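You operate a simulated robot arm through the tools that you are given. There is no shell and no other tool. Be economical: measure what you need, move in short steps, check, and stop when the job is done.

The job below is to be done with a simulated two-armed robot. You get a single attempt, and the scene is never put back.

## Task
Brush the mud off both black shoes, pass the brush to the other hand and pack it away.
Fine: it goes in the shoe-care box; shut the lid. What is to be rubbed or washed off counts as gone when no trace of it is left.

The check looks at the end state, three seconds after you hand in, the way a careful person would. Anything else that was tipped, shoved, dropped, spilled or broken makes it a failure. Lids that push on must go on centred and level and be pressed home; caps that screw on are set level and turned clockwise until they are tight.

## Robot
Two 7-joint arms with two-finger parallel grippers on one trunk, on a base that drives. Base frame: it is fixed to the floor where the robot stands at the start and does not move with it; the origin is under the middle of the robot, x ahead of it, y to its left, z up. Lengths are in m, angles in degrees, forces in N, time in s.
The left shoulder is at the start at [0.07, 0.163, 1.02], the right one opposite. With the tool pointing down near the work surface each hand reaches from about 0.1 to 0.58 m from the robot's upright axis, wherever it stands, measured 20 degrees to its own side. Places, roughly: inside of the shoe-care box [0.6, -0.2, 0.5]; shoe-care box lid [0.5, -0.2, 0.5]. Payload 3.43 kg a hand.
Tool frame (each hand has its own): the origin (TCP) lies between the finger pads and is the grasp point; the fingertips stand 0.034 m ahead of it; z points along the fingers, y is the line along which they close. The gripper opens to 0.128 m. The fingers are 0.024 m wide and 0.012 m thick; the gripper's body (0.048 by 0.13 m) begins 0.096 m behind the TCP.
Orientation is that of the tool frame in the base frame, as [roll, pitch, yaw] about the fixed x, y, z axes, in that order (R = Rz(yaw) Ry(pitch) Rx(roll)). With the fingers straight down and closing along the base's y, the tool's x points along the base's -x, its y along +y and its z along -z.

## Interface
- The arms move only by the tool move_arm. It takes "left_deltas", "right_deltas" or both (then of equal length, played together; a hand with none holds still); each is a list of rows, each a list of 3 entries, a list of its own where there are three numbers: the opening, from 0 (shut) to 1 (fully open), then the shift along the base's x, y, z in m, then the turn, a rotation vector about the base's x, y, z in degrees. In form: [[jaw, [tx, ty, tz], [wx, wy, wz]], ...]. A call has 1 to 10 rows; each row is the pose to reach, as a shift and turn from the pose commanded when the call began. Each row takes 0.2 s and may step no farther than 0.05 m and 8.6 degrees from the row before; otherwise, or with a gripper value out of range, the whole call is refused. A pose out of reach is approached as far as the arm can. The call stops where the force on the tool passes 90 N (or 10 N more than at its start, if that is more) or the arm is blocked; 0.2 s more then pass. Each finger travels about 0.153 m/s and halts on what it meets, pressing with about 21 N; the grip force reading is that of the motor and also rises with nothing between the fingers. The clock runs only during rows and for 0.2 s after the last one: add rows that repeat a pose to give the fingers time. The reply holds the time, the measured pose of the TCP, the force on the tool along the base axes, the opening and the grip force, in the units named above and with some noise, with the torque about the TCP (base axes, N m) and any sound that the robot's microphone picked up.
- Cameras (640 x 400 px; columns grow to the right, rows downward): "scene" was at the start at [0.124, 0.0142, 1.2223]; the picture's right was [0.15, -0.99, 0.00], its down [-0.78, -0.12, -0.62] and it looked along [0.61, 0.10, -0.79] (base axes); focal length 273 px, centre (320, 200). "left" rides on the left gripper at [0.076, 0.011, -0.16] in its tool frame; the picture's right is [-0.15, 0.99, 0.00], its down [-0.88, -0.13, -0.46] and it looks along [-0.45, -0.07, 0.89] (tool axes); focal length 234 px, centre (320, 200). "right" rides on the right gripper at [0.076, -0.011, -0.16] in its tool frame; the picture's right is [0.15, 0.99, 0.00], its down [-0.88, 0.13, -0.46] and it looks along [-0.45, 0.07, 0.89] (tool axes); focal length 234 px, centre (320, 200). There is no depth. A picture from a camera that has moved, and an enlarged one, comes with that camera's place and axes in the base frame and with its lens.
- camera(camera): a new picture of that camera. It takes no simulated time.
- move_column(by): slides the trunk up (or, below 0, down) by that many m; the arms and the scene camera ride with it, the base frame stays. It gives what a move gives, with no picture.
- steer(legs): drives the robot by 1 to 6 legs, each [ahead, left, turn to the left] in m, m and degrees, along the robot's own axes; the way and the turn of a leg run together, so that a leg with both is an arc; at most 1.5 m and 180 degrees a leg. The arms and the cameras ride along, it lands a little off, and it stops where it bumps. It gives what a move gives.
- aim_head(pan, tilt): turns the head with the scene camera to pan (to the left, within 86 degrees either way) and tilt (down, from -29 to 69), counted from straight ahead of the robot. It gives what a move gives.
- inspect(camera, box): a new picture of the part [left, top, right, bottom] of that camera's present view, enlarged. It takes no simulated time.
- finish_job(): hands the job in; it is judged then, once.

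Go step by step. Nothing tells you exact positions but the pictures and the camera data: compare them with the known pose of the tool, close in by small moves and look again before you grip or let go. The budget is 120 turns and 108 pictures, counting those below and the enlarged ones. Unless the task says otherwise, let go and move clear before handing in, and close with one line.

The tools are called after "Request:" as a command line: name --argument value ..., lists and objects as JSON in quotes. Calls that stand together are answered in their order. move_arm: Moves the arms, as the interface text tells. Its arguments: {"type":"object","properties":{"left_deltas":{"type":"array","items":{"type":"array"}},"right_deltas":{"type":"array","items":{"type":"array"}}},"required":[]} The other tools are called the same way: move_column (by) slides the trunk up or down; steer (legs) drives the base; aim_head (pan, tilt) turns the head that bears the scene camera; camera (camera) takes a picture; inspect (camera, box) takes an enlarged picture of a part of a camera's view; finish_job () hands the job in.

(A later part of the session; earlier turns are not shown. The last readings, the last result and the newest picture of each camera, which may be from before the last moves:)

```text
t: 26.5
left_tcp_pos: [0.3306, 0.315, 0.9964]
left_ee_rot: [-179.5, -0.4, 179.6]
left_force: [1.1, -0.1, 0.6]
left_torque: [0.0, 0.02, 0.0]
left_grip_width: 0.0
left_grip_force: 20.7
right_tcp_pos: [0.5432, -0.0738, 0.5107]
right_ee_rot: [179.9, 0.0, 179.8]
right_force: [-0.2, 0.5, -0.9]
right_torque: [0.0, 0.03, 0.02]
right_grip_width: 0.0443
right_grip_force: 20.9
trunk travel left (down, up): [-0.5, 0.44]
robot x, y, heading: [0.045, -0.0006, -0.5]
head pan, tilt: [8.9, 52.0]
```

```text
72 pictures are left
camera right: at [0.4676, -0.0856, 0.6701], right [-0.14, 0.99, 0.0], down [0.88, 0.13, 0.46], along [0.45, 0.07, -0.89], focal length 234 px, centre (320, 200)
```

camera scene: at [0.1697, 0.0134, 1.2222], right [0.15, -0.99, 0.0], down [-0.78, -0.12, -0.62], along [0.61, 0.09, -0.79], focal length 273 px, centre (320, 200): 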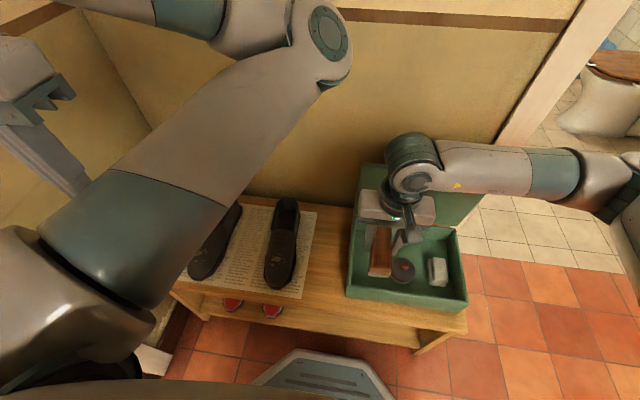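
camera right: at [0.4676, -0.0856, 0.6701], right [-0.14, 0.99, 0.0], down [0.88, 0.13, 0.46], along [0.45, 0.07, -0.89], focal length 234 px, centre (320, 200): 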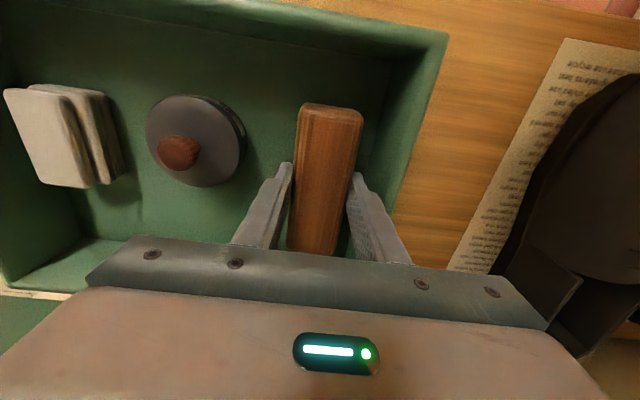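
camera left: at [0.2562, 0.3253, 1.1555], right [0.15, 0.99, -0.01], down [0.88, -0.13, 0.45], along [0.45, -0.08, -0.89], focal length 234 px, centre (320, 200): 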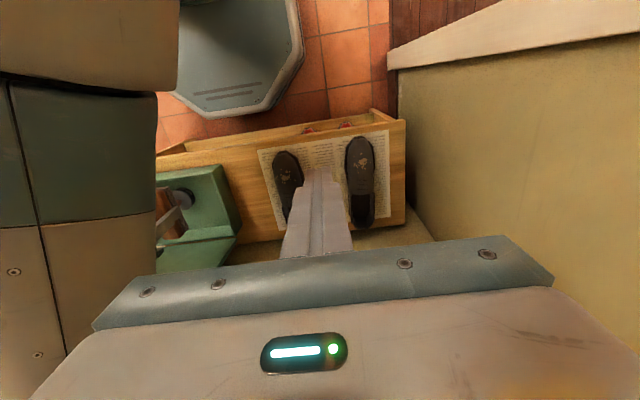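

The brush is just above the box floor. I set it down, open, and raise the hand clear.

Request:
move_arm --right_deltas '[[0, [0, 0, -0.0025], [0, 0, 0]], [0.45, [0, 0, -0.0025], [0, 0, 0]], [0.45, [0, 0, -0.0025], [0, 0, 0]], [0.45, [0, 0, 0.03], [0, 0, 0]], [0.45, [0, 0, 0.07], [0, 0, 0]], [0.45, [0, 0, 0.11], [0, 0, 0]], [0.45, [-0.02, 0, 0.15], [0, 0, 0]], [0.45, [-0.05, -0.02, 0.19], [0, 0, 0]], [0.45, [-0.08, -0.05, 0.21], [0, 0, 0]]]'

Request:
camera --camera "scene"

```text
refused: row 8 steps farther than a row can; nothing moved
```

```text
71 pictures are left
camera scene: at [0.1694, 0.0131, 1.2223], right [0.15, -0.99, 0.0], down [-0.78, -0.12, -0.62], along [0.61, 0.09, -0.79], focal length 273 px, centre (320, 200)
```

scene: 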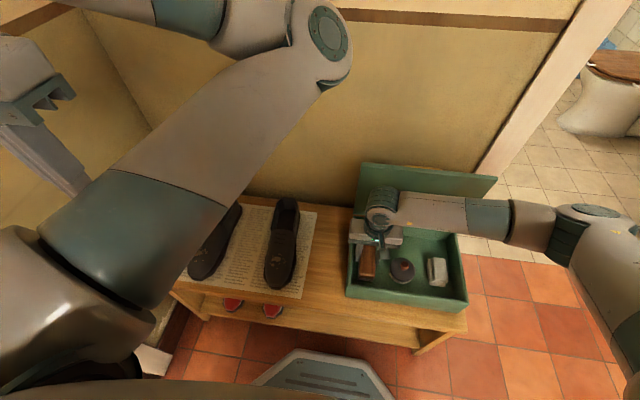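

The call was refused for one overlong step and nothing moved. I send it again with shorter steps.

Request:
move_arm --right_deltas '[[0, [0, 0, -0.0025], [0, 0, 0]], [0.45, [0, 0, -0.0025], [0, 0, 0]], [0.45, [0, 0, -0.0025], [0, 0, 0]], [0.45, [0, 0, 0.03], [0, 0, 0]], [0.45, [0, 0, 0.07], [0, 0, 0]], [0.45, [0, 0, 0.11], [0, 0, 0]], [0.45, [-0.02, 0, 0.15], [0, 0, 0]], [0.45, [-0.045, -0.015, 0.18], [0, 0, 0]], [0.45, [-0.07, -0.04, 0.21], [0, 0, 0]], [0.45, [-0.1, -0.07, 0.22], [0, 0, 0]]]' --left_deltas '[[0, [0.02, 0.02, -0.03], [0, 0, 0]], [0, [0.04, 0.04, -0.06], [0, 0, 0]], [0, [0.06, 0.05, -0.09], [0, 0, 0]], [0, [0.08, 0.05, -0.12], [0, 0, 0]], [0, [0.08, 0.05, -0.15], [0, 0, 0]], [0, [0.08, 0.05, -0.18], [0, 0, 0]], [0, [0.08, 0.05, -0.21], [0, 0, 0]], [0, [0.08, 0.04, -0.24], [0, 0, 0]], [0, [0.08, 0.03, -0.26], [0, 0, 0]], [0, [0.08, 0.02, -0.26], [0, 0, 0]]]'

Request:
camera --camera "scene"

```text
t: 28.7
left_tcp_pos: [0.4084, 0.3908, 0.7562]
left_ee_rot: [-179.5, -0.2, 179.8]
left_force: [-0.2, -0.5, -1.0]
left_torque: [0.01, -0.02, 0.03]
left_grip_width: 0.0
left_grip_force: 20.8
left hand out of reach, approached as far as the arm can: row 4, 5, 6, 7, 8, 9, 10
right_tcp_pos: [0.4427, -0.1441, 0.7316]
right_ee_rot: [179.9, 0.0, 179.8]
right_force: [0.1, -0.7, 0.1]
right_torque: [0.02, -0.01, 0.03]
right_grip_width: 0.0576
right_grip_force: 0.2
trunk travel left (down, up): [-0.5, 0.44]
robot x, y, heading: [0.0476, -0.0031, -0.5]
head pan, tilt: [8.9, 52.0]
```

```text
70 pictures are left
camera scene: at [0.1686, 0.0121, 1.2224], right [0.15, -0.99, 0.0], down [-0.78, -0.12, -0.62], along [0.61, 0.09, -0.79], focal length 273 px, centre (320, 200)
```

scene: 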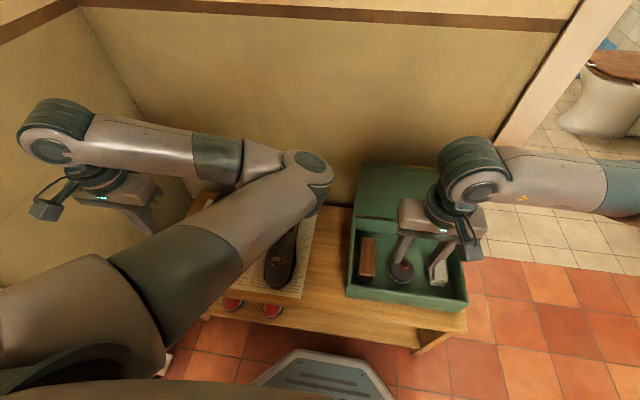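

The left arm works with its elbow inward and seems too folded where it is. I test its range further forward and lower, near working height over the free area left of the shoes' toes.

Request:
move_arm --left_deltas '[[0, [0.04, 0, 0], [0, 0, 0]], [0, [0.08, 0, 0], [0, 0, 0]], [0, [0.1, 0, -0.03], [0, 0, 0]], [0, [0.1, -0.02, -0.06], [0, 0, 0]], [0, [0.1, -0.05, -0.06], [0, 0, 0]], [0, [0.1, -0.09, -0.06], [0, 0, 0]], [0, [0.1, -0.13, -0.06], [0, 0, 0]], [0, [0.1, -0.17, -0.06], [0, 0, 0]]]'

Request:
camera --camera "scene"

```text
t: 30.5
left_tcp_pos: [0.5625, 0.3976, 0.6795]
left_ee_rot: [179.7, 1.4, -178.5]
left_force: [0.2, 0.2, -0.4]
left_torque: [-0.01, 0.03, 0.01]
left_grip_width: 0.0
left_grip_force: 21.2
left hand out of reach, approached as far as the arm can: row 1, 2, 3, 4, 5, 6, 7, 8
right_tcp_pos: [0.4443, -0.1441, 0.7314]
right_ee_rot: [179.9, 0.0, 179.8]
right_force: [0.1, 0.5, -0.4]
right_torque: [-0.04, -0.01, 0.03]
right_grip_width: 0.0574
right_grip_force: 0.1
trunk travel left (down, up): [-0.5, 0.44]
robot x, y, heading: [0.045, 0.0003, -0.2]
head pan, tilt: [8.9, 52.0]
```

```text
69 pictures are left
camera scene: at [0.1701, 0.0135, 1.2222], right [0.15, -0.99, 0.0], down [-0.78, -0.12, -0.61], along [0.61, 0.09, -0.79], focal length 273 px, centre (320, 200)
```

scene: 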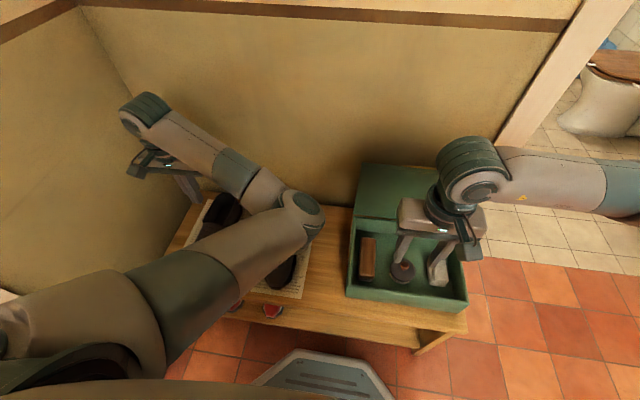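

The left elbow hangs low over the shoes in this posture, which won't do. I raise the trunk 0.2 m so both arms can reach down in a more stretched way, then look.

Request:
move_column --by 0.2

Request:
camera --camera "scene"

```text
t: 32.7
left_tcp_pos: [0.56, 0.4001, 0.8756]
left_ee_rot: [179.3, 0.8, -178.6]
left_force: [-0.6, 0.2, 0.2]
left_torque: [0.01, 0.01, -0.02]
left_grip_width: 0.0
left_grip_force: 21.2
right_tcp_pos: [0.4437, -0.1448, 0.9311]
right_ee_rot: [179.9, 0.0, 179.8]
right_force: [0.0, -0.1, 0.7]
right_torque: [0.01, 0.0, 0.0]
right_grip_width: 0.0577
right_grip_force: 0.1
trunk travel left (down, up): [-0.7, 0.24]
robot x, y, heading: [0.0442, 0.0002, -0.3]
head pan, tilt: [8.9, 52.0]
```

```text
68 pictures are left
camera scene: at [0.1695, 0.0131, 1.4222], right [0.15, -0.99, 0.0], down [-0.78, -0.12, -0.62], along [0.61, 0.09, -0.79], focal length 273 px, centre (320, 200)
```

scene: 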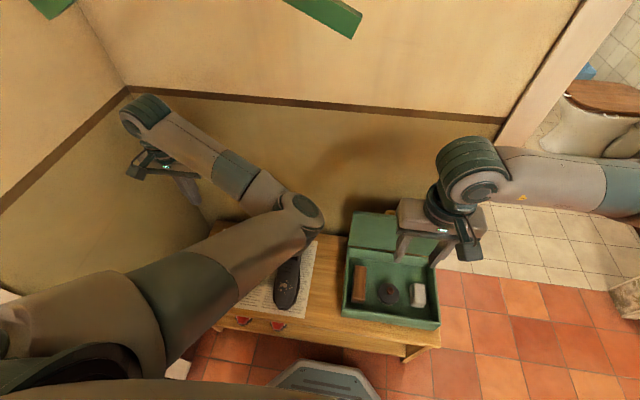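

I now move the left hand inward at constant height to see whether it can reach the middle.

Request:
move_arm --left_deltas '[[0, [0, -0.04, -0.02], [0, 0, 0]], [0, [0, -0.08, -0.04], [0, 0, 0]], [0, [0, -0.12, -0.06], [0, 0, 0]], [0, [0, -0.16, -0.08], [0, 0, 0]], [0, [0, -0.2, -0.1], [0, 0, 0]], [0, [0, -0.24, -0.1], [0, 0, 0]], [0, [0, -0.28, -0.1], [0, 0, 0]]]'

Request:
camera --camera "scene"

```text
t: 33.6
left_tcp_pos: [0.5929, 0.3568, 0.7859]
left_ee_rot: [173.2, 2.5, -175.7]
left_force: [0.1, -0.1, -0.3]
left_torque: [0.03, -0.01, 0.01]
left_grip_width: 0.0
left_grip_force: 21.5
left hand out of reach, approached as far as the arm can: row 1, 2, 3, 4
right_tcp_pos: [0.4432, -0.144, 0.9315]
right_ee_rot: [179.9, 0.0, 179.7]
right_force: [0.5, 0.7, 0.5]
right_torque: [-0.02, 0.0, -0.02]
right_grip_width: 0.0576
right_grip_force: 0.1
trunk travel left (down, up): [-0.7, 0.24]
robot x, y, heading: [0.0451, -0.0011, -0.4]
head pan, tilt: [8.9, 52.0]
stopped in row 4 (left hand): the arm was blocked; the commanded pose is now the measured one
```

```text
67 pictures are left
camera scene: at [0.169, 0.0132, 1.4224], right [0.15, -0.99, 0.0], down [-0.78, -0.12, -0.62], along [0.61, 0.09, -0.79], focal length 273 px, centre (320, 200)
```

scene: 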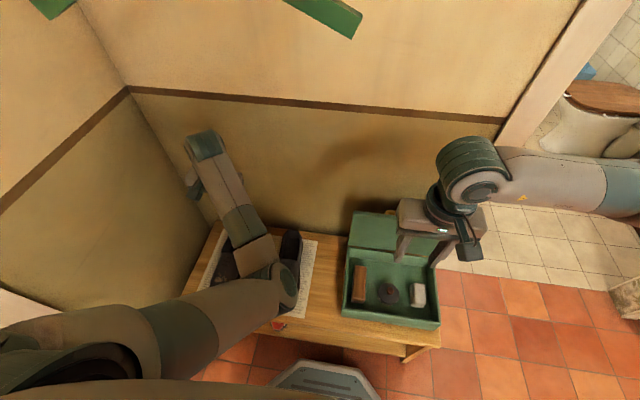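

The left arm was blocked, with its elbow now low near the shoes. I look closely before anything else.

Request:
inspect --camera "scene" --box '[160, 200, 360, 340]'

Request:
camera --camera "left"

Request:
camera --camera "right"

```text
2.86 times, centred on (260, 270) of scene
camera zoom: at [0.169, 0.0132, 1.4224], right [0.15, -0.99, 0.0], down [-0.78, -0.12, -0.62], along [0.61, 0.09, -0.79], focal length 779 px, centre (491, 0)
```

zoom: 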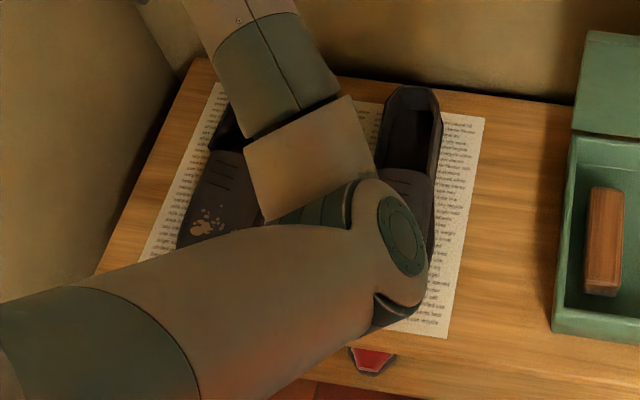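

```text
65 pictures are left
camera left: at [0.5126, 0.3413, 0.942], right [0.07, 0.99, 0.12], down [0.87, -0.12, 0.47], along [0.48, 0.07, -0.87], focal length 234 px, centre (320, 200)
```

left: 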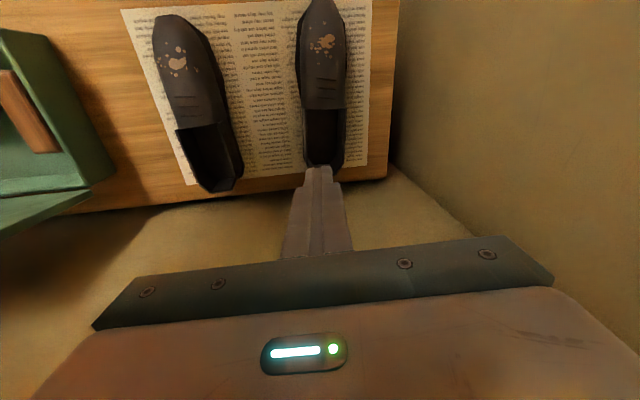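

```text
64 pictures are left
camera right: at [0.3687, -0.1563, 1.0914], right [-0.14, 0.99, 0.0], down [0.88, 0.13, 0.46], along [0.45, 0.07, -0.89], focal length 234 px, centre (320, 200)
```

right: 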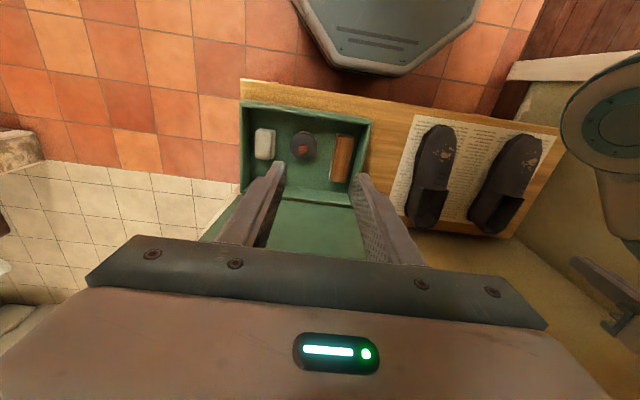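

The shoes and box are untouched; the elbow is at about z 0.85, well above them, so the arm was only blocked by its own limits. I lift the left hand and turn it clockwise to try to bring the arm into a better posture.

Request:
move_arm --left_deltas '[[0, [-0.01, 0, 0.02], [0, 0, -8]], [0, [-0.02, 0, 0.04], [0, 0, -16]], [0, [-0.03, 0, 0.06], [0, 0, -24]], [0, [-0.04, 0, 0.08], [0, 0, -32]], [0, [-0.05, 0, 0.1], [0, 0, -40]], [0, [-0.06, 0, 0.12], [0, 0, -48]], [0, [-0.07, 0, 0.14], [0, 0, -56]], [0, [-0.08, 0, 0.15], [0, 0, -64]], [0, [-0.08, 0, 0.15], [0, 0, -72]], [0, [-0.08, 0, 0.15], [0, 0, -80]]]'

Request:
camera --camera "scene"

```text
t: 35.8
left_tcp_pos: [0.5427, 0.3994, 0.9177]
left_ee_rot: [173.4, 2.5, 104.2]
left_force: [-0.5, 0.0, 0.6]
left_torque: [-0.02, 0.04, -0.03]
left_grip_width: 0.0
left_grip_force: 20.9
left hand out of reach, approached as far as the arm can: row 4, 5, 6, 7, 8, 9, 10
right_tcp_pos: [0.4449, -0.1442, 0.9315]
right_ee_rot: [179.9, 0.0, 179.7]
right_force: [0.2, 0.2, -0.5]
right_torque: [-0.01, 0.04, 0.02]
right_grip_width: 0.0573
right_grip_force: 0.0
trunk travel left (down, up): [-0.7, 0.24]
robot x, y, heading: [0.048, -0.0048, -0.3]
head pan, tilt: [8.9, 52.0]
```

```text
63 pictures are left
camera scene: at [0.17, 0.0132, 1.4222], right [0.15, -0.99, 0.0], down [-0.78, -0.12, -0.62], along [0.61, 0.09, -0.79], focal length 273 px, centre (320, 200)
```

scene: 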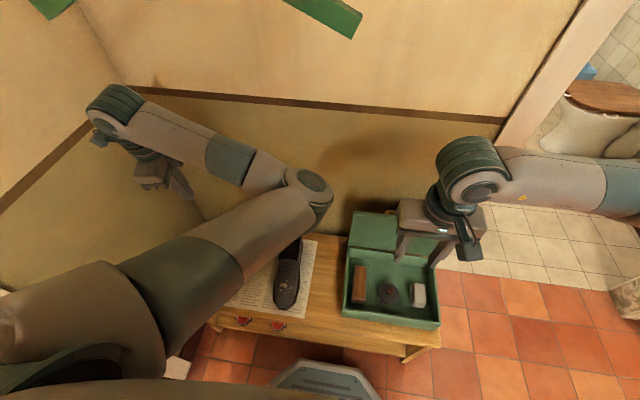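

The position is limited but the wrist turned freely. I continue the clockwise turn to see whether it drags the elbow outward.

Request:
move_arm --left_deltas '[[0, [0.01, 0, 0], [0, 0, -8]], [0, [0.02, 0, 0], [0, 0, -16]], [0, [0.02, 0, 0], [0, 0, -24]], [0, [0.02, 0, 0], [0, 0, -32]], [0, [0.02, 0, 0], [0, 0, -40]], [0, [0.02, 0, 0], [0, 0, -48]], [0, [0.02, 0, 0], [0, 0, -56]], [0, [0.02, 0, 0], [0, 0, -64]], [0, [0.02, 0, 0], [0, 0, -72]], [0, [0.02, 0, 0], [0, 0, -80]]]'

Request:
camera --camera "scene"

```text
t: 38.0
left_tcp_pos: [0.5591, 0.4015, 0.9178]
left_ee_rot: [173.3, 2.4, 24.1]
left_force: [0.2, 0.4, -0.3]
left_torque: [-0.01, 0.0, 0.0]
left_grip_width: 0.0001
left_grip_force: 20.9
right_tcp_pos: [0.4435, -0.1448, 0.9317]
right_ee_rot: [179.8, 0.0, 179.8]
right_force: [-0.7, -0.4, -1.1]
right_torque: [0.01, 0.02, 0.0]
right_grip_width: 0.0576
right_grip_force: 0.0
trunk travel left (down, up): [-0.7, 0.24]
robot x, y, heading: [0.0455, -0.0021, -0.6]
head pan, tilt: [8.9, 52.0]
```

```text
62 pictures are left
camera scene: at [0.1694, 0.0132, 1.4223], right [0.15, -0.99, 0.0], down [-0.78, -0.12, -0.62], along [0.61, 0.09, -0.79], focal length 273 px, centre (320, 200)
```

scene: 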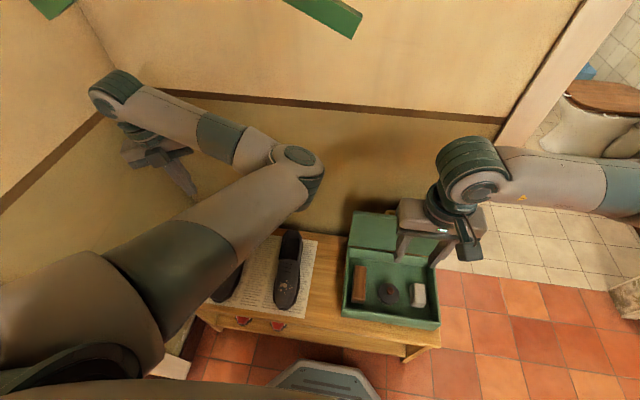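

The wrist still had room, and the elbow rises a bit. I go one further stretch.

Request:
move_arm --left_deltas '[[0, [0, 0, 0], [0, 0, -8]], [0, [0, 0, 0], [0, 0, -16]], [0, [0, 0, 0], [0, 0, -24]], [0, [0, 0, 0], [0, 0, -32]], [0, [0, 0, 0], [0, 0, -40]], [0, [0, 0, 0], [0, 0, -48]], [0, [0, 0, 0], [0, 0, -56]], [0, [0, 0, 0], [0, 0, -64]], [0, [0, 0, 0], [0, 0, -72]], [0, [0, 0, 0], [0, 0, -80]]]'

Request:
camera --camera "scene"

```text
t: 40.2
left_tcp_pos: [0.5602, 0.4008, 0.9182]
left_ee_rot: [173.3, 2.4, -55.9]
left_force: [-0.3, 0.1, 0.1]
left_torque: [0.0, 0.01, -0.02]
left_grip_width: 0.0
left_grip_force: 20.8
right_tcp_pos: [0.4443, -0.1431, 0.9311]
right_ee_rot: [179.9, 0.0, 179.7]
right_force: [-0.3, -0.3, 0.0]
right_torque: [0.01, -0.01, -0.02]
right_grip_width: 0.0577
right_grip_force: 0.0
trunk travel left (down, up): [-0.7, 0.24]
robot x, y, heading: [0.0435, 0.004, -0.2]
head pan, tilt: [8.9, 52.0]
```

```text
61 pictures are left
camera scene: at [0.1693, 0.013, 1.4223], right [0.15, -0.99, 0.0], down [-0.78, -0.12, -0.62], along [0.61, 0.09, -0.79], focal length 273 px, centre (320, 200)
```

scene: 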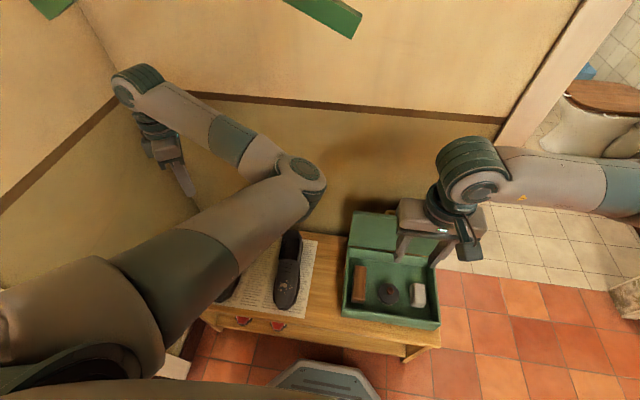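

The wrist turns without limit, so the restriction lies elsewhere; a more stretched arm should help. I raise the trunk another 0.1 m, then bring the left hand upright with its camera on the far side and lower it.

Request:
move_column --by 0.1

Request:
move_arm --left_deltas '[[0, [-0.01, 0, -0.02], [0.7, -0.8, 8]], [0, [-0.02, 0, -0.04], [1.4, -1.6, 16]], [0, [-0.03, 0, -0.07], [2.1, -2.4, 24]], [0, [-0.04, 0, -0.1], [2.9, -3.2, 32]], [0, [-0.05, 0, -0.13], [3.6, -4, 40]], [0, [-0.06, 0, -0.16], [4.3, -4.8, 48]], [0, [-0.07, 0, -0.2], [5, -5.6, 56]], [0, [-0.08, 0, -0.24], [5, -5.6, 56]], [0, [-0.08, 0, -0.28], [5, -5.6, 56]], [0, [-0.08, 0, -0.32], [5, -5.6, 56]]]'

Request:
camera --camera "scene"

```text
t: 41.6
left_tcp_pos: [0.5606, 0.4015, 1.0201]
left_ee_rot: [173.2, 2.4, -55.8]
left_force: [-0.6, 0.5, 0.1]
left_torque: [0.02, -0.03, 0.04]
left_grip_width: 0.0001
left_grip_force: 21.1
right_tcp_pos: [0.4438, -0.1445, 1.0314]
right_ee_rot: [179.9, 0.0, 179.8]
right_force: [-0.4, -0.6, 1.0]
right_torque: [-0.02, 0.01, 0.02]
right_grip_width: 0.0577
right_grip_force: 0.2
trunk travel left (down, up): [-0.8, 0.14]
robot x, y, heading: [0.0501, 0.001, -0.3]
head pan, tilt: [8.9, 52.0]
```

```text
t: 44.0
left_tcp_pos: [0.4907, 0.4812, 0.7319]
left_ee_rot: [-174.6, -2.4, 3.9]
left_force: [-0.5, 0.1, -0.9]
left_torque: [-0.05, 0.03, 0.02]
left_grip_width: 0.0
left_grip_force: 21.4
right_tcp_pos: [0.4438, -0.1446, 1.0326]
right_ee_rot: [179.9, 0.0, 179.9]
right_force: [-0.4, 0.2, 0.3]
right_torque: [0.01, 0.02, 0.03]
right_grip_width: 0.0576
right_grip_force: 0.0
trunk travel left (down, up): [-0.8, 0.14]
robot x, y, heading: [0.0487, 0.0034, -0.4]
head pan, tilt: [8.9, 52.0]
stopped in row 10 (left hand): the arm was blocked; the commanded pose is now the measured one
```

```text
60 pictures are left
camera scene: at [0.1691, 0.013, 1.5223], right [0.15, -0.99, 0.0], down [-0.78, -0.12, -0.62], along [0.61, 0.09, -0.79], focal length 273 px, centre (320, 200)
```

scene: 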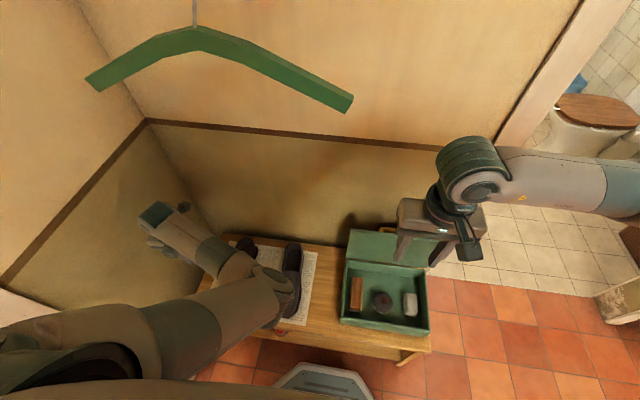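

The left wrist seems to be at a bend limit (flipped solution). I'll flip the wrist over with the fingers along the forearm, which needs room from the side wall, so first I raise the hand and drive 0.3 m to the right.

Request:
move_arm --left_deltas '[[0, [0.01, -0.01, 0.04], [0, 0, 0]], [0, [0.02, -0.02, 0.08], [0, 0, 0]], [0, [0.03, -0.03, 0.12], [0, 0, 0]], [0, [0.04, -0.04, 0.16], [0, 0, 0]], [0, [0.05, -0.05, 0.2], [0, 0, 0]], [0, [0.06, -0.06, 0.24], [0, 0, 0]], [0, [0.06, -0.06, 0.28], [0, 0, 0]]]'

Request:
steer --legs '[[0, -0.3, 0]]'

Request:
camera --camera "scene"

```text
t: 45.6
left_tcp_pos: [0.5514, 0.4125, 1.0096]
left_ee_rot: [-175.2, -2.2, 3.6]
left_force: [0.7, -0.6, -0.2]
left_torque: [-0.03, 0.01, -0.01]
left_grip_width: 0.0
left_grip_force: 21.0
right_tcp_pos: [0.4436, -0.1452, 1.0306]
right_ee_rot: [179.9, 0.1, 179.7]
right_force: [-0.1, 0.5, 0.5]
right_torque: [0.01, -0.01, 0.01]
right_grip_width: 0.0578
right_grip_force: 0.0
trunk travel left (down, up): [-0.8, 0.14]
robot x, y, heading: [0.0415, -0.0035, -0.4]
head pan, tilt: [8.9, 52.0]
```

```text
t: 47.6
left_tcp_pos: [0.5473, 0.121, 1.011]
left_ee_rot: [-174.9, -2.3, 3.9]
left_force: [-0.4, 0.3, 0.5]
left_torque: [0.0, -0.03, 0.02]
left_grip_width: 0.0002
left_grip_force: 21.3
right_tcp_pos: [0.4421, -0.4397, 1.0319]
right_ee_rot: [180.0, 0.1, -180.0]
right_force: [0.5, -0.4, -0.4]
right_torque: [0.0, 0.02, 0.01]
right_grip_width: 0.0572
right_grip_force: 0.2
trunk travel left (down, up): [-0.8, 0.14]
robot x, y, heading: [0.0462, -0.2999, -0.1]
head pan, tilt: [8.9, 52.0]
```

```text
59 pictures are left
camera scene: at [0.1678, -0.2826, 1.5223], right [0.15, -0.99, 0.0], down [-0.78, -0.12, -0.62], along [0.61, 0.09, -0.79], focal length 273 px, centre (320, 200)
```

scene: 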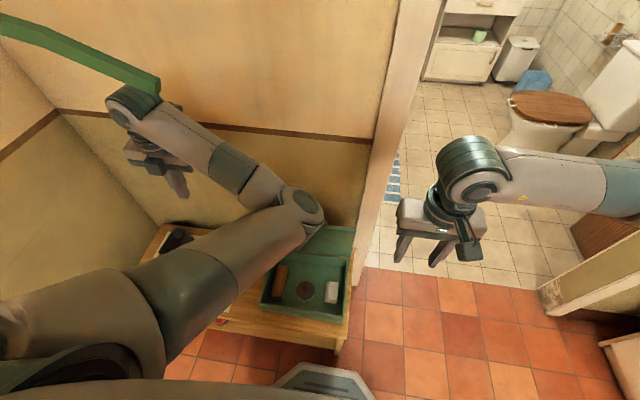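

A green coat hanger hangs on the wall near the left wrist, so I back off 0.25 m to have free space for the wrist flip.

Request:
steer --legs '[[-0.25, 0, 0]]'

Request:
move_arm --left_deltas '[[0, [0, 0.02, 0.0], [8.5, 0, 0]], [0, [0, 0.04, 0.0], [17, 0, 0]], [0, [0, 0.06, 0.01], [25.5, 0, 0]], [0, [0, 0.08, 0.03], [34, 0, 0]], [0, [0, 0.1, 0.05], [42.5, 0, 0]], [0, [0, 0.12, 0.08], [51, 0, 0]], [0, [0, 0.14, 0.11], [59.5, 0, 0]], [0, [0, 0.15, 0.14], [68, 0, 0]], [0, [0, 0.16, 0.17], [76.5, 0, 0]], [0, [0, 0.16, 0.2], [85, 0, 0]]]'

Request:
camera --camera "scene"

```text
t: 49.4
left_tcp_pos: [0.3024, 0.1194, 1.0105]
left_ee_rot: [-174.7, -2.2, 3.6]
left_force: [0.0, 0.2, 0.7]
left_torque: [0.03, 0.01, 0.01]
left_grip_width: 0.0001
left_grip_force: 20.8
right_tcp_pos: [0.1951, -0.4398, 1.0309]
right_ee_rot: [180.0, 0.0, 179.7]
right_force: [0.7, 0.1, -0.1]
right_torque: [-0.02, -0.02, 0.03]
right_grip_width: 0.0574
right_grip_force: 0.0
trunk travel left (down, up): [-0.8, 0.14]
robot x, y, heading: [-0.2038, -0.2985, -0.5]
head pan, tilt: [8.9, 52.0]
```

```text
t: 51.6
left_tcp_pos: [0.3014, 0.2793, 1.211]
left_ee_rot: [-89.5, -3.8, -2.1]
left_force: [-0.1, 1.1, 0.7]
left_torque: [-0.02, -0.01, 0.01]
left_grip_width: 0.0003
left_grip_force: 21.0
right_tcp_pos: [0.1935, -0.4393, 1.0318]
right_ee_rot: [179.9, 0.0, 179.7]
right_force: [-0.3, -0.1, 0.8]
right_torque: [0.0, 0.03, -0.01]
right_grip_width: 0.0576
right_grip_force: 0.2
trunk travel left (down, up): [-0.8, 0.14]
robot x, y, heading: [-0.2073, -0.2949, -0.3]
head pan, tilt: [8.9, 52.0]
```

```text
58 pictures are left
camera scene: at [-0.0809, -0.2824, 1.5223], right [0.15, -0.99, 0.0], down [-0.78, -0.12, -0.62], along [0.61, 0.09, -0.79], focal length 273 px, centre (320, 200)
```

scene: 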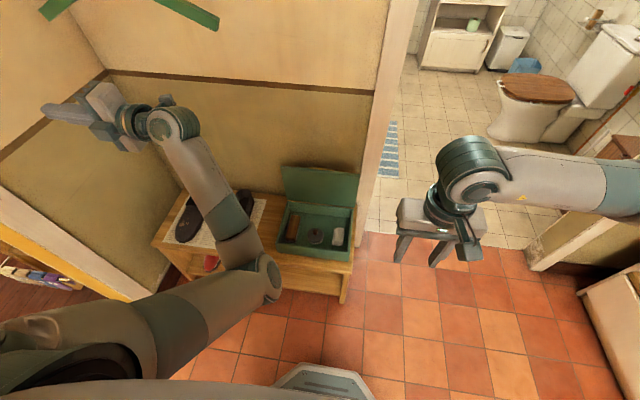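

The fingers now point left with the forearm rising at an angle. I rotate the tool on through the forearm's line to beyond it, keeping the wrist in place.

Request:
move_arm --left_deltas '[[0, [0.0173, -0.0025, 0.0292], [7.31, 0, -4.33]], [0, [0.0343, -0.01, 0.0578], [14.6, 0, -8.67]], [0, [0.0505, -0.0224, 0.0852], [21.9, 0, -13.0]], [0, [0.0656, -0.0393, 0.1106], [29.2, 0, -17.3]], [0, [0.0792, -0.0604, 0.1336], [36.5, 0, -21.7]], [0, [0.0912, -0.0853, 0.1537], [43.9, 0, -26.0]], [0, [0.1011, -0.1133, 0.1704], [51.2, 0, -30.3]], [0, [0.1088, -0.1438, 0.1834], [58.5, 0, -34.7]], [0, [0.1141, -0.1763, 0.1923], [65.8, 0, -39.0]], [0, [0.1168, -0.21, 0.197], [73.1, 0, -43.3]]]'

Request:
camera --camera "scene"

```text
t: 53.8
left_tcp_pos: [0.4177, 0.0709, 1.4067]
left_ee_rot: [-22.3, 24.1, -38.4]
left_force: [0.4, -0.1, -0.3]
left_torque: [0.02, 0.02, -0.04]
left_grip_width: 0.0
left_grip_force: 20.3
right_tcp_pos: [0.1938, -0.4394, 1.0317]
right_ee_rot: [179.9, 0.0, 179.7]
right_force: [0.2, -0.5, 0.4]
right_torque: [-0.04, 0.01, 0.02]
right_grip_width: 0.0578
right_grip_force: 0.2
trunk travel left (down, up): [-0.8, 0.14]
robot x, y, heading: [-0.2054, -0.2905, -0.5]
head pan, tilt: [8.9, 52.0]
```

```text
57 pictures are left
camera scene: at [-0.081, -0.2822, 1.5223], right [0.15, -0.99, 0.0], down [-0.78, -0.12, -0.62], along [0.61, 0.09, -0.79], focal length 273 px, centre (320, 200)
```

scene: 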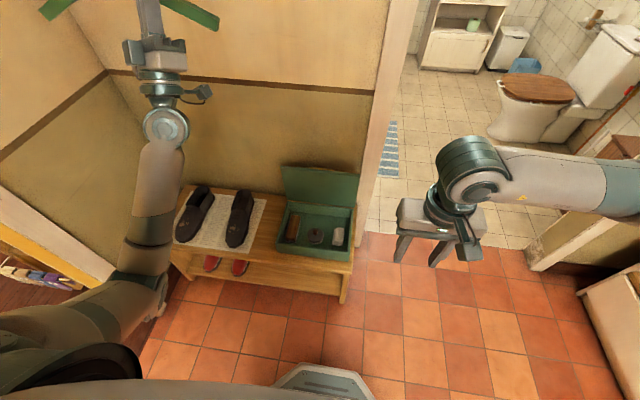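

The elbow has swung to the outside, just as wanted. I now bend the tool forward and down again about the y axis to see whether it comes down on the better side.

Request:
move_arm --left_deltas '[[0, [0.028, 0, -0.02], [0, 8.5, 0]], [0, [0.052, 0, -0.043], [0, 17, 0]], [0, [0.073, 0, -0.07], [0, 25.5, 0]], [0, [0.09, 0, -0.1], [0, 34, 0]], [0, [0.102, 0, -0.132], [0, 42.5, 0]], [0, [0.109, 0, -0.165], [0, 51, 0]], [0, [0.112, 0, -0.199], [0, 59.5, 0]], [0, [0.109, 0, -0.233], [0, 68, 0]], [0, [0.101, 0, -0.266], [0, 76.5, 0]], [0, [0.088, 0, -0.298], [0, 85, 0]]]'

Request:
camera --camera "scene"

```text
t: 56.2
left_tcp_pos: [0.5307, 0.025, 1.1318]
left_ee_rot: [-105.2, 51.5, -106.2]
left_force: [-1.0, 0.6, -0.5]
left_torque: [0.0, -0.07, -0.01]
left_grip_width: 0.0
left_grip_force: 20.9
left hand out of reach, approached as far as the arm can: row 7, 8, 9, 10
right_tcp_pos: [0.1944, -0.4398, 1.0316]
right_ee_rot: [180.0, 0.0, 179.8]
right_force: [-0.2, 1.0, 0.3]
right_torque: [-0.05, -0.02, -0.01]
right_grip_width: 0.0577
right_grip_force: 0.0
trunk travel left (down, up): [-0.8, 0.14]
robot x, y, heading: [-0.2042, -0.2993, -0.6]
head pan, tilt: [8.9, 52.0]
stopped in row 10 (left hand): the arm was blocked; the commanded pose is now the measured one
```

```text
56 pictures are left
camera scene: at [-0.0812, -0.2817, 1.5224], right [0.15, -0.99, 0.0], down [-0.78, -0.12, -0.62], along [0.61, 0.09, -0.79], focal length 273 px, centre (320, 200)
```

scene: 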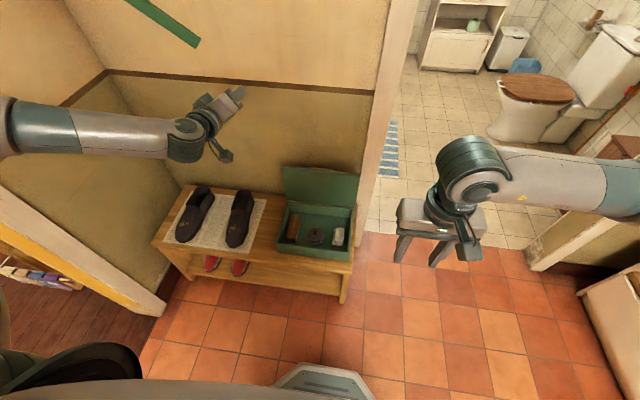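

Very good: the left arm is now elbow-out, mirrored to the right one, with the fingers pointing forward. I tilt them on down to vertical.

Request:
move_arm --left_deltas '[[0, [-0.0075, 0, -0.032], [0, 8.1, 0]], [0, [-0.019, 0, -0.062], [0, 16.2, 0]], [0, [-0.035, 0, -0.09], [0, 24.3, 0]], [0, [-0.055, 0, -0.116], [0, 32.4, 0]], [0, [-0.079, 0, -0.139], [0, 40.5, 0]], [0, [-0.105, 0, -0.158], [0, 48.6, 0]], [0, [-0.133, 0, -0.173], [0, 56.7, 0]], [0, [-0.164, 0, -0.184], [0, 64.8, 0]], [0, [-0.196, 0, -0.191], [0, 72.9, 0]], [0, [-0.227, 0, -0.193], [0, 81, 0]]]'

Request:
camera --camera "scene"

```text
t: 58.4
left_tcp_pos: [0.2942, 0.0124, 0.9422]
left_ee_rot: [-175.8, -6.8, -145.4]
left_force: [4.6, 8.3, -2.3]
left_torque: [-0.71, 0.42, 0.07]
left_grip_width: 0.0
left_grip_force: 21.4
left hand out of reach, approached as far as the arm can: row 1, 2, 3, 4, 5, 6, 7, 8
right_tcp_pos: [0.1919, -0.4398, 1.0328]
right_ee_rot: [179.9, 0.1, 179.7]
right_force: [-0.1, 0.2, -0.3]
right_torque: [0.0, 0.02, 0.02]
right_grip_width: 0.0577
right_grip_force: 0.2
trunk travel left (down, up): [-0.8, 0.14]
robot x, y, heading: [-0.2067, -0.297, -0.6]
head pan, tilt: [8.9, 52.0]
```

```text
55 pictures are left
camera scene: at [-0.0828, -0.2827, 1.5226], right [0.15, -0.99, 0.0], down [-0.78, -0.12, -0.62], along [0.61, 0.09, -0.79], focal length 273 px, centre (320, 200)
```

scene: 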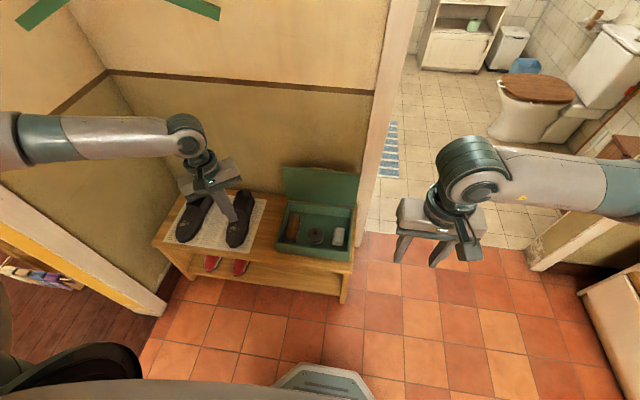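

The left arm is now in a good posture. I lower the trunk, square the left hand (fingers down, closing along y) at the brush's y, and then drive forward again.

Request:
move_column --by -0.22

Request:
move_arm --left_deltas '[[0.2, [0, -0.015, 0], [1.2, -1.06, -6.9]], [0.45, [0, -0.03, 0], [2.4, -2.1, -13.8]], [0.45, [0, -0.045, 0], [3.7, -3.2, -20.8]], [0.45, [0, -0.06, 0], [4.9, -4.2, -27.7]], [0.45, [0, -0.086, 0], [6.1, -5.3, -34.6]], [0.45, [0, -0.086, 0], [6.1, -5.3, -34.6]]]'

Request:
steer --legs '[[0.24, 0, 0]]'

Request:
camera --camera "scene"

Request:
camera --camera "left"

```text
t: 60.8
left_tcp_pos: [0.3071, 0.0237, 0.7211]
left_ee_rot: [-177.0, -3.0, -143.2]
left_force: [-0.8, 0.2, -0.5]
left_torque: [0.01, -0.04, -0.04]
left_grip_width: 0.0001
left_grip_force: 20.7
right_tcp_pos: [0.1944, -0.4399, 0.8128]
right_ee_rot: [179.9, 0.0, 179.7]
right_force: [-0.4, 0.2, -0.3]
right_torque: [-0.01, 0.01, 0.01]
right_grip_width: 0.0576
right_grip_force: 0.0
trunk travel left (down, up): [-0.58, 0.36]
robot x, y, heading: [-0.2075, -0.2971, -0.5]
head pan, tilt: [8.9, 52.0]
```

```text
t: 62.1
left_tcp_pos: [0.3078, -0.0639, 0.7216]
left_ee_rot: [179.1, 4.1, -177.8]
left_force: [0.8, 0.9, 0.1]
left_torque: [0.04, 0.04, -0.01]
left_grip_width: 0.0576
left_grip_force: 0.0
right_tcp_pos: [0.1941, -0.4391, 0.8109]
right_ee_rot: [179.9, 0.0, 179.7]
right_force: [0.4, -0.8, 0.1]
right_torque: [-0.01, -0.01, 0.03]
right_grip_width: 0.0574
right_grip_force: 0.1
trunk travel left (down, up): [-0.58, 0.36]
robot x, y, heading: [-0.2064, -0.2951, -0.2]
head pan, tilt: [8.9, 52.0]
```

```text
t: 63.9
left_tcp_pos: [0.5487, -0.0638, 0.7204]
left_ee_rot: [179.2, 3.9, -177.8]
left_force: [0.5, 0.4, 0.7]
left_torque: [-0.01, 0.0, 0.01]
left_grip_width: 0.0576
left_grip_force: 0.0
right_tcp_pos: [0.4357, -0.4418, 0.8106]
right_ee_rot: [179.9, 0.0, 179.9]
right_force: [-0.1, 0.3, -0.9]
right_torque: [0.02, 0.0, 0.0]
right_grip_width: 0.0577
right_grip_force: 0.0
trunk travel left (down, up): [-0.58, 0.36]
robot x, y, heading: [0.0325, -0.2964, -0.5]
head pan, tilt: [8.9, 52.0]
```

```text
54 pictures are left
camera scene: at [0.1606, -0.2838, 1.3022], right [0.15, -0.99, 0.0], down [-0.78, -0.12, -0.61], along [0.61, 0.09, -0.79], focal length 273 px, centre (320, 200)
```

scene: 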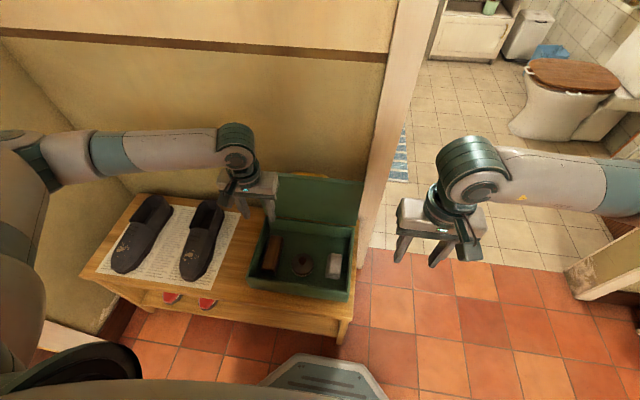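

```text
53 pictures are left
camera left: at [0.462, -0.0608, 0.8741], right [0.11, 0.99, 0.03], down [0.85, -0.1, 0.51], along [0.51, -0.03, -0.86], focal length 234 px, centre (320, 200)
```

left: 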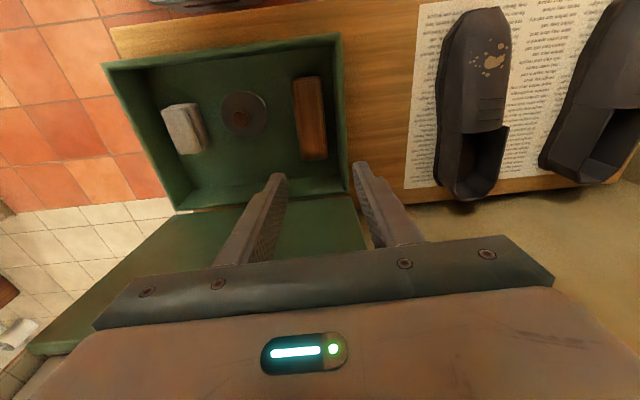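

Both hands are well placed and the shoes and lid are undisturbed. I square the left hand and lower it to just above the brush.

Request:
move_arm --left_deltas '[[0.45, [-0.004, -0.01, -0.03], [-1, 3.9, -2.2]], [0.45, [-0.004, -0.01, -0.07], [-1, 3.9, -2.2]], [0.45, [-0.004, -0.01, -0.11], [-1, 3.9, -2.2]], [0.45, [-0.004, -0.01, -0.14], [-1, 3.9, -2.2]], [0.45, [-0.004, -0.01, -0.14], [-1, 3.9, -2.2]]]'

Request:
camera --camera "left"

```text
t: 65.1
left_tcp_pos: [0.5433, -0.0747, 0.5792]
left_ee_rot: [180.0, -0.1, -180.0]
left_force: [0.1, -0.2, 0.7]
left_torque: [-0.03, 0.0, -0.01]
left_grip_width: 0.0577
left_grip_force: 0.2
right_tcp_pos: [0.4347, -0.4412, 0.8118]
right_ee_rot: [179.9, 0.0, 179.7]
right_force: [0.3, 0.5, -0.2]
right_torque: [0.0, 0.0, -0.03]
right_grip_width: 0.0573
right_grip_force: 0.0
trunk travel left (down, up): [-0.58, 0.36]
robot x, y, heading: [0.0322, -0.2981, -0.1]
head pan, tilt: [8.9, 52.0]
```

```text
52 pictures are left
camera left: at [0.4683, -0.066, 0.7391], right [0.15, 0.99, 0.0], down [0.88, -0.13, 0.46], along [0.45, -0.07, -0.89], focal length 234 px, centre (320, 200)
```

left: 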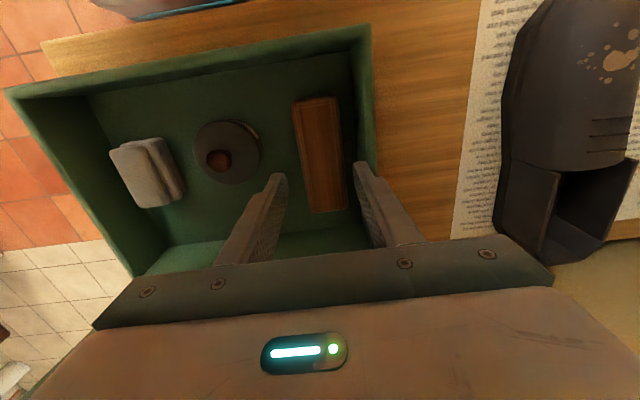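

The brush is centred between the left fingers (centre (0.545, -0.075)). I go down, close and lift it a little.

Request:
move_arm --left_deltas '[[0.45, [0.002, 0, -0.03], [0, 0, 0]], [0.45, [0.002, 0, -0.06], [0, 0, 0]], [0.45, [0.002, 0, -0.071], [0, 0, 0]], [0, [0.002, 0, -0.071], [0, 0, 0]], [0, [0.002, 0, -0.071], [0, 0, 0]], [0, [0.002, 0, -0.04], [0, 0, 0]], [0, [0.002, 0, 0], [0, 0, 0]], [0, [0.002, 0, 0.04], [0, 0, 0]], [0, [0.002, 0, 0.08], [0, 0, 0]], [0, [0.002, 0, 0.12], [0, 0, 0]]]'

Request:
camera --camera "left"

Request:
camera --camera "right"

```text
t: 67.3
left_tcp_pos: [0.546, -0.0733, 0.7014]
left_ee_rot: [180.0, 0.0, -179.9]
left_force: [0.2, -0.4, -0.4]
left_torque: [0.03, -0.01, 0.03]
left_grip_width: 0.0444
left_grip_force: 21.5
right_tcp_pos: [0.4338, -0.4404, 0.8117]
right_ee_rot: [179.9, -0.1, 179.8]
right_force: [0.9, -0.2, 0.2]
right_torque: [-0.01, 0.0, -0.03]
right_grip_width: 0.0574
right_grip_force: 0.1
trunk travel left (down, up): [-0.58, 0.36]
robot x, y, heading: [0.0351, -0.2952, -0.4]
head pan, tilt: [8.9, 52.0]
```

```text
51 pictures are left
camera left: at [0.4705, -0.0646, 0.8605], right [0.15, 0.99, 0.0], down [0.88, -0.13, 0.46], along [0.45, -0.07, -0.89], focal length 234 px, centre (320, 200)
```

left: 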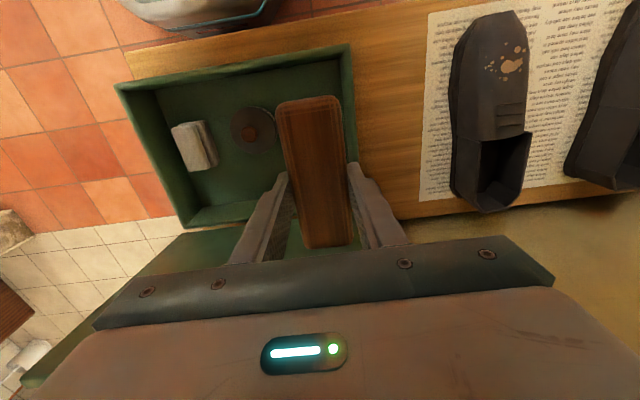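

```text
50 pictures are left
camera right: at [0.3594, -0.453, 0.9713], right [-0.14, 0.99, 0.0], down [0.88, 0.13, 0.46], along [0.45, 0.07, -0.89], focal length 234 px, centre (320, 200)
```

right: 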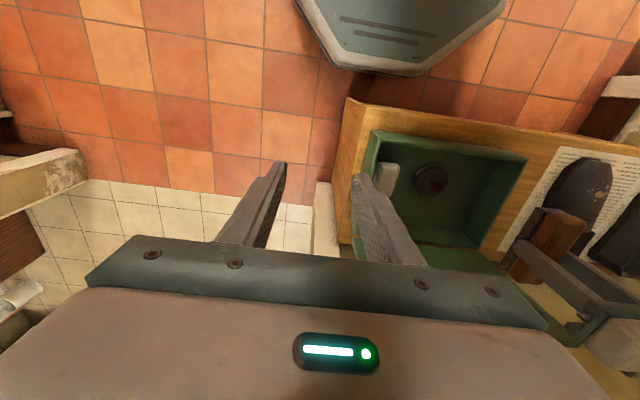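

The left hand holds the brush by its middle. To reach the shoes with the outside elbow clear of the side wall, I pull the hand back a little, raise the trunk and drive left.

Request:
move_arm --left_deltas '[[0, [-0.04, 0, 0.01], [0, 0, 0]], [0, [-0.08, 0, 0.02], [0, 0, 0]]]'

Request:
move_column --by 0.12

Request:
steer --legs '[[0, 0.22, 0]]'

Request:
camera --camera "scene"

Request:
camera --camera "left"

```text
t: 67.9
left_tcp_pos: [0.4637, -0.0735, 0.7228]
left_ee_rot: [-180.0, 0.1, -179.9]
left_force: [-0.1, 0.0, -0.4]
left_torque: [0.04, 0.01, -0.01]
left_grip_width: 0.0443
left_grip_force: 21.0
right_tcp_pos: [0.434, -0.4401, 0.8115]
right_ee_rot: [180.0, 0.0, 179.8]
right_force: [-0.7, -0.2, 0.3]
right_torque: [-0.01, -0.04, 0.03]
right_grip_width: 0.0576
right_grip_force: 0.1
trunk travel left (down, up): [-0.58, 0.36]
robot x, y, heading: [0.0357, -0.2972, -0.3]
head pan, tilt: [8.9, 52.0]
```

```text
t: 69.4
left_tcp_pos: [0.4646, -0.0746, 0.8431]
left_ee_rot: [-180.0, 0.0, -179.9]
left_force: [0.4, -0.1, -1.1]
left_torque: [0.03, 0.03, -0.01]
left_grip_width: 0.0445
left_grip_force: 21.5
right_tcp_pos: [0.4352, -0.4413, 0.9322]
right_ee_rot: [179.9, -0.1, 179.8]
right_force: [-0.2, -1.4, 0.0]
right_torque: [0.04, 0.01, -0.02]
right_grip_width: 0.0576
right_grip_force: 0.0
trunk travel left (down, up): [-0.7, 0.24]
robot x, y, heading: [0.0341, -0.297, -0.4]
head pan, tilt: [8.9, 52.0]
```

```text
t: 71.1
left_tcp_pos: [0.4649, 0.148, 0.8418]
left_ee_rot: [-180.0, 0.1, -179.8]
left_force: [0.2, -0.5, -1.5]
left_torque: [-0.01, -0.01, 0.0]
left_grip_width: 0.0443
left_grip_force: 20.6
right_tcp_pos: [0.4357, -0.2186, 0.9318]
right_ee_rot: [-180.0, 0.1, 179.8]
right_force: [0.2, -0.9, -0.8]
right_torque: [-0.01, -0.01, -0.01]
right_grip_width: 0.0574
right_grip_force: 0.0
trunk travel left (down, up): [-0.7, 0.24]
robot x, y, heading: [0.0361, -0.0765, -0.2]
head pan, tilt: [8.9, 52.0]
```

```text
49 pictures are left
camera scene: at [0.1605, -0.0611, 1.4223], right [0.15, -0.99, 0.0], down [-0.78, -0.12, -0.62], along [0.61, 0.09, -0.79], focal length 273 px, centre (320, 200)
```

scene: 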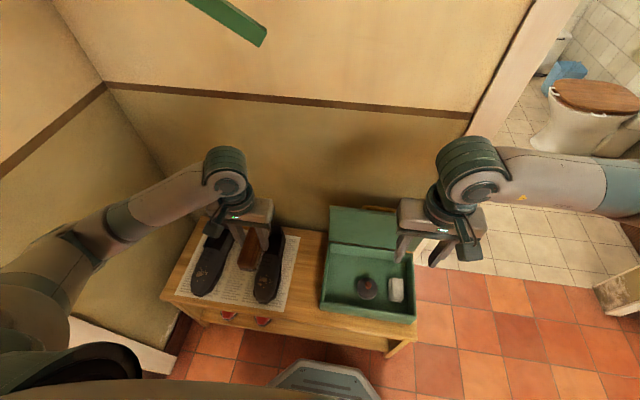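

```text
48 pictures are left
camera left: at [0.3898, 0.1572, 1.0012], right [0.14, 0.99, 0.0], down [0.88, -0.13, 0.46], along [0.45, -0.07, -0.89], focal length 234 px, centre (320, 200)
```

left: 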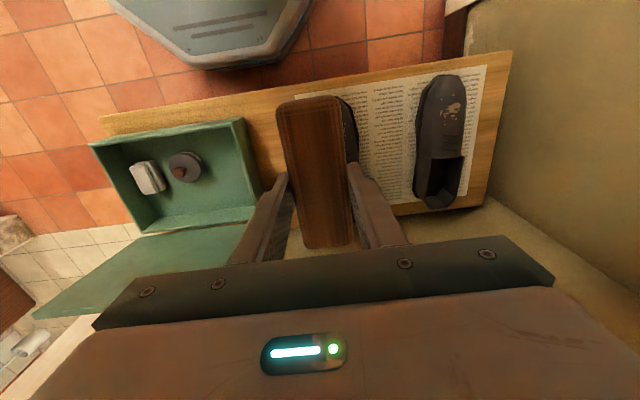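

The elbow is well clear now. The right shoe's mud is at about (0.487, 0.185, 0.51), and the bristles end about 0.06 m below the TCP; I bring the brush above it and look.

Request:
move_arm --left_deltas '[[0, [0.01, 0.018, -0.04], [0, 0, 0]], [0, [0.02, 0.037, -0.08], [0, 0, 0]], [0, [0.02, 0.037, -0.125], [0, 0, 0]], [0, [0.02, 0.037, -0.17], [0, 0, 0]], [0, [0.02, 0.037, -0.215], [0, 0, 0]], [0, [0.02, 0.037, -0.235], [0, 0, 0]]]'

Request:
camera --camera "scene"

Request:
camera --camera "left"

```text
t: 72.5
left_tcp_pos: [0.4846, 0.1854, 0.608]
left_ee_rot: [-179.9, 0.0, -179.8]
left_force: [0.1, -1.0, -2.2]
left_torque: [0.0, 0.03, -0.04]
left_grip_width: 0.0443
left_grip_force: 20.6
right_tcp_pos: [0.4357, -0.2173, 0.9318]
right_ee_rot: [179.8, 0.1, 179.9]
right_force: [0.5, 0.0, -0.3]
right_torque: [0.01, 0.0, 0.0]
right_grip_width: 0.0575
right_grip_force: 0.0
trunk travel left (down, up): [-0.7, 0.24]
robot x, y, heading: [0.0346, -0.0768, -0.2]
head pan, tilt: [8.9, 52.0]
```

```text
47 pictures are left
camera scene: at [0.1606, -0.0614, 1.4223], right [0.15, -0.99, 0.0], down [-0.78, -0.12, -0.62], along [0.61, 0.09, -0.79], focal length 273 px, centre (320, 200)
```

scene: 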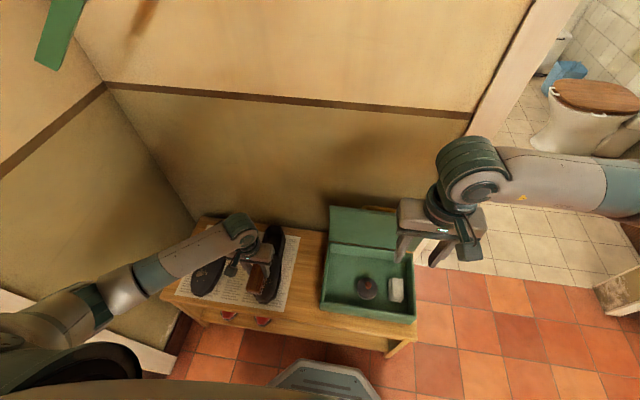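

```text
46 pictures are left
camera left: at [0.4089, 0.1946, 0.7665], right [0.14, 0.99, 0.0], down [0.88, -0.13, 0.46], along [0.45, -0.07, -0.89], focal length 234 px, centre (320, 200)
```

left: 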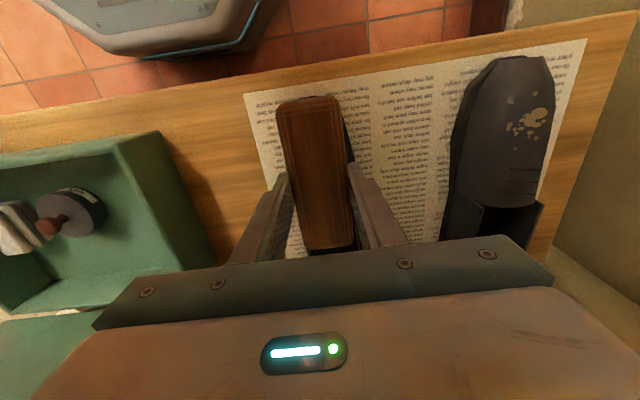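

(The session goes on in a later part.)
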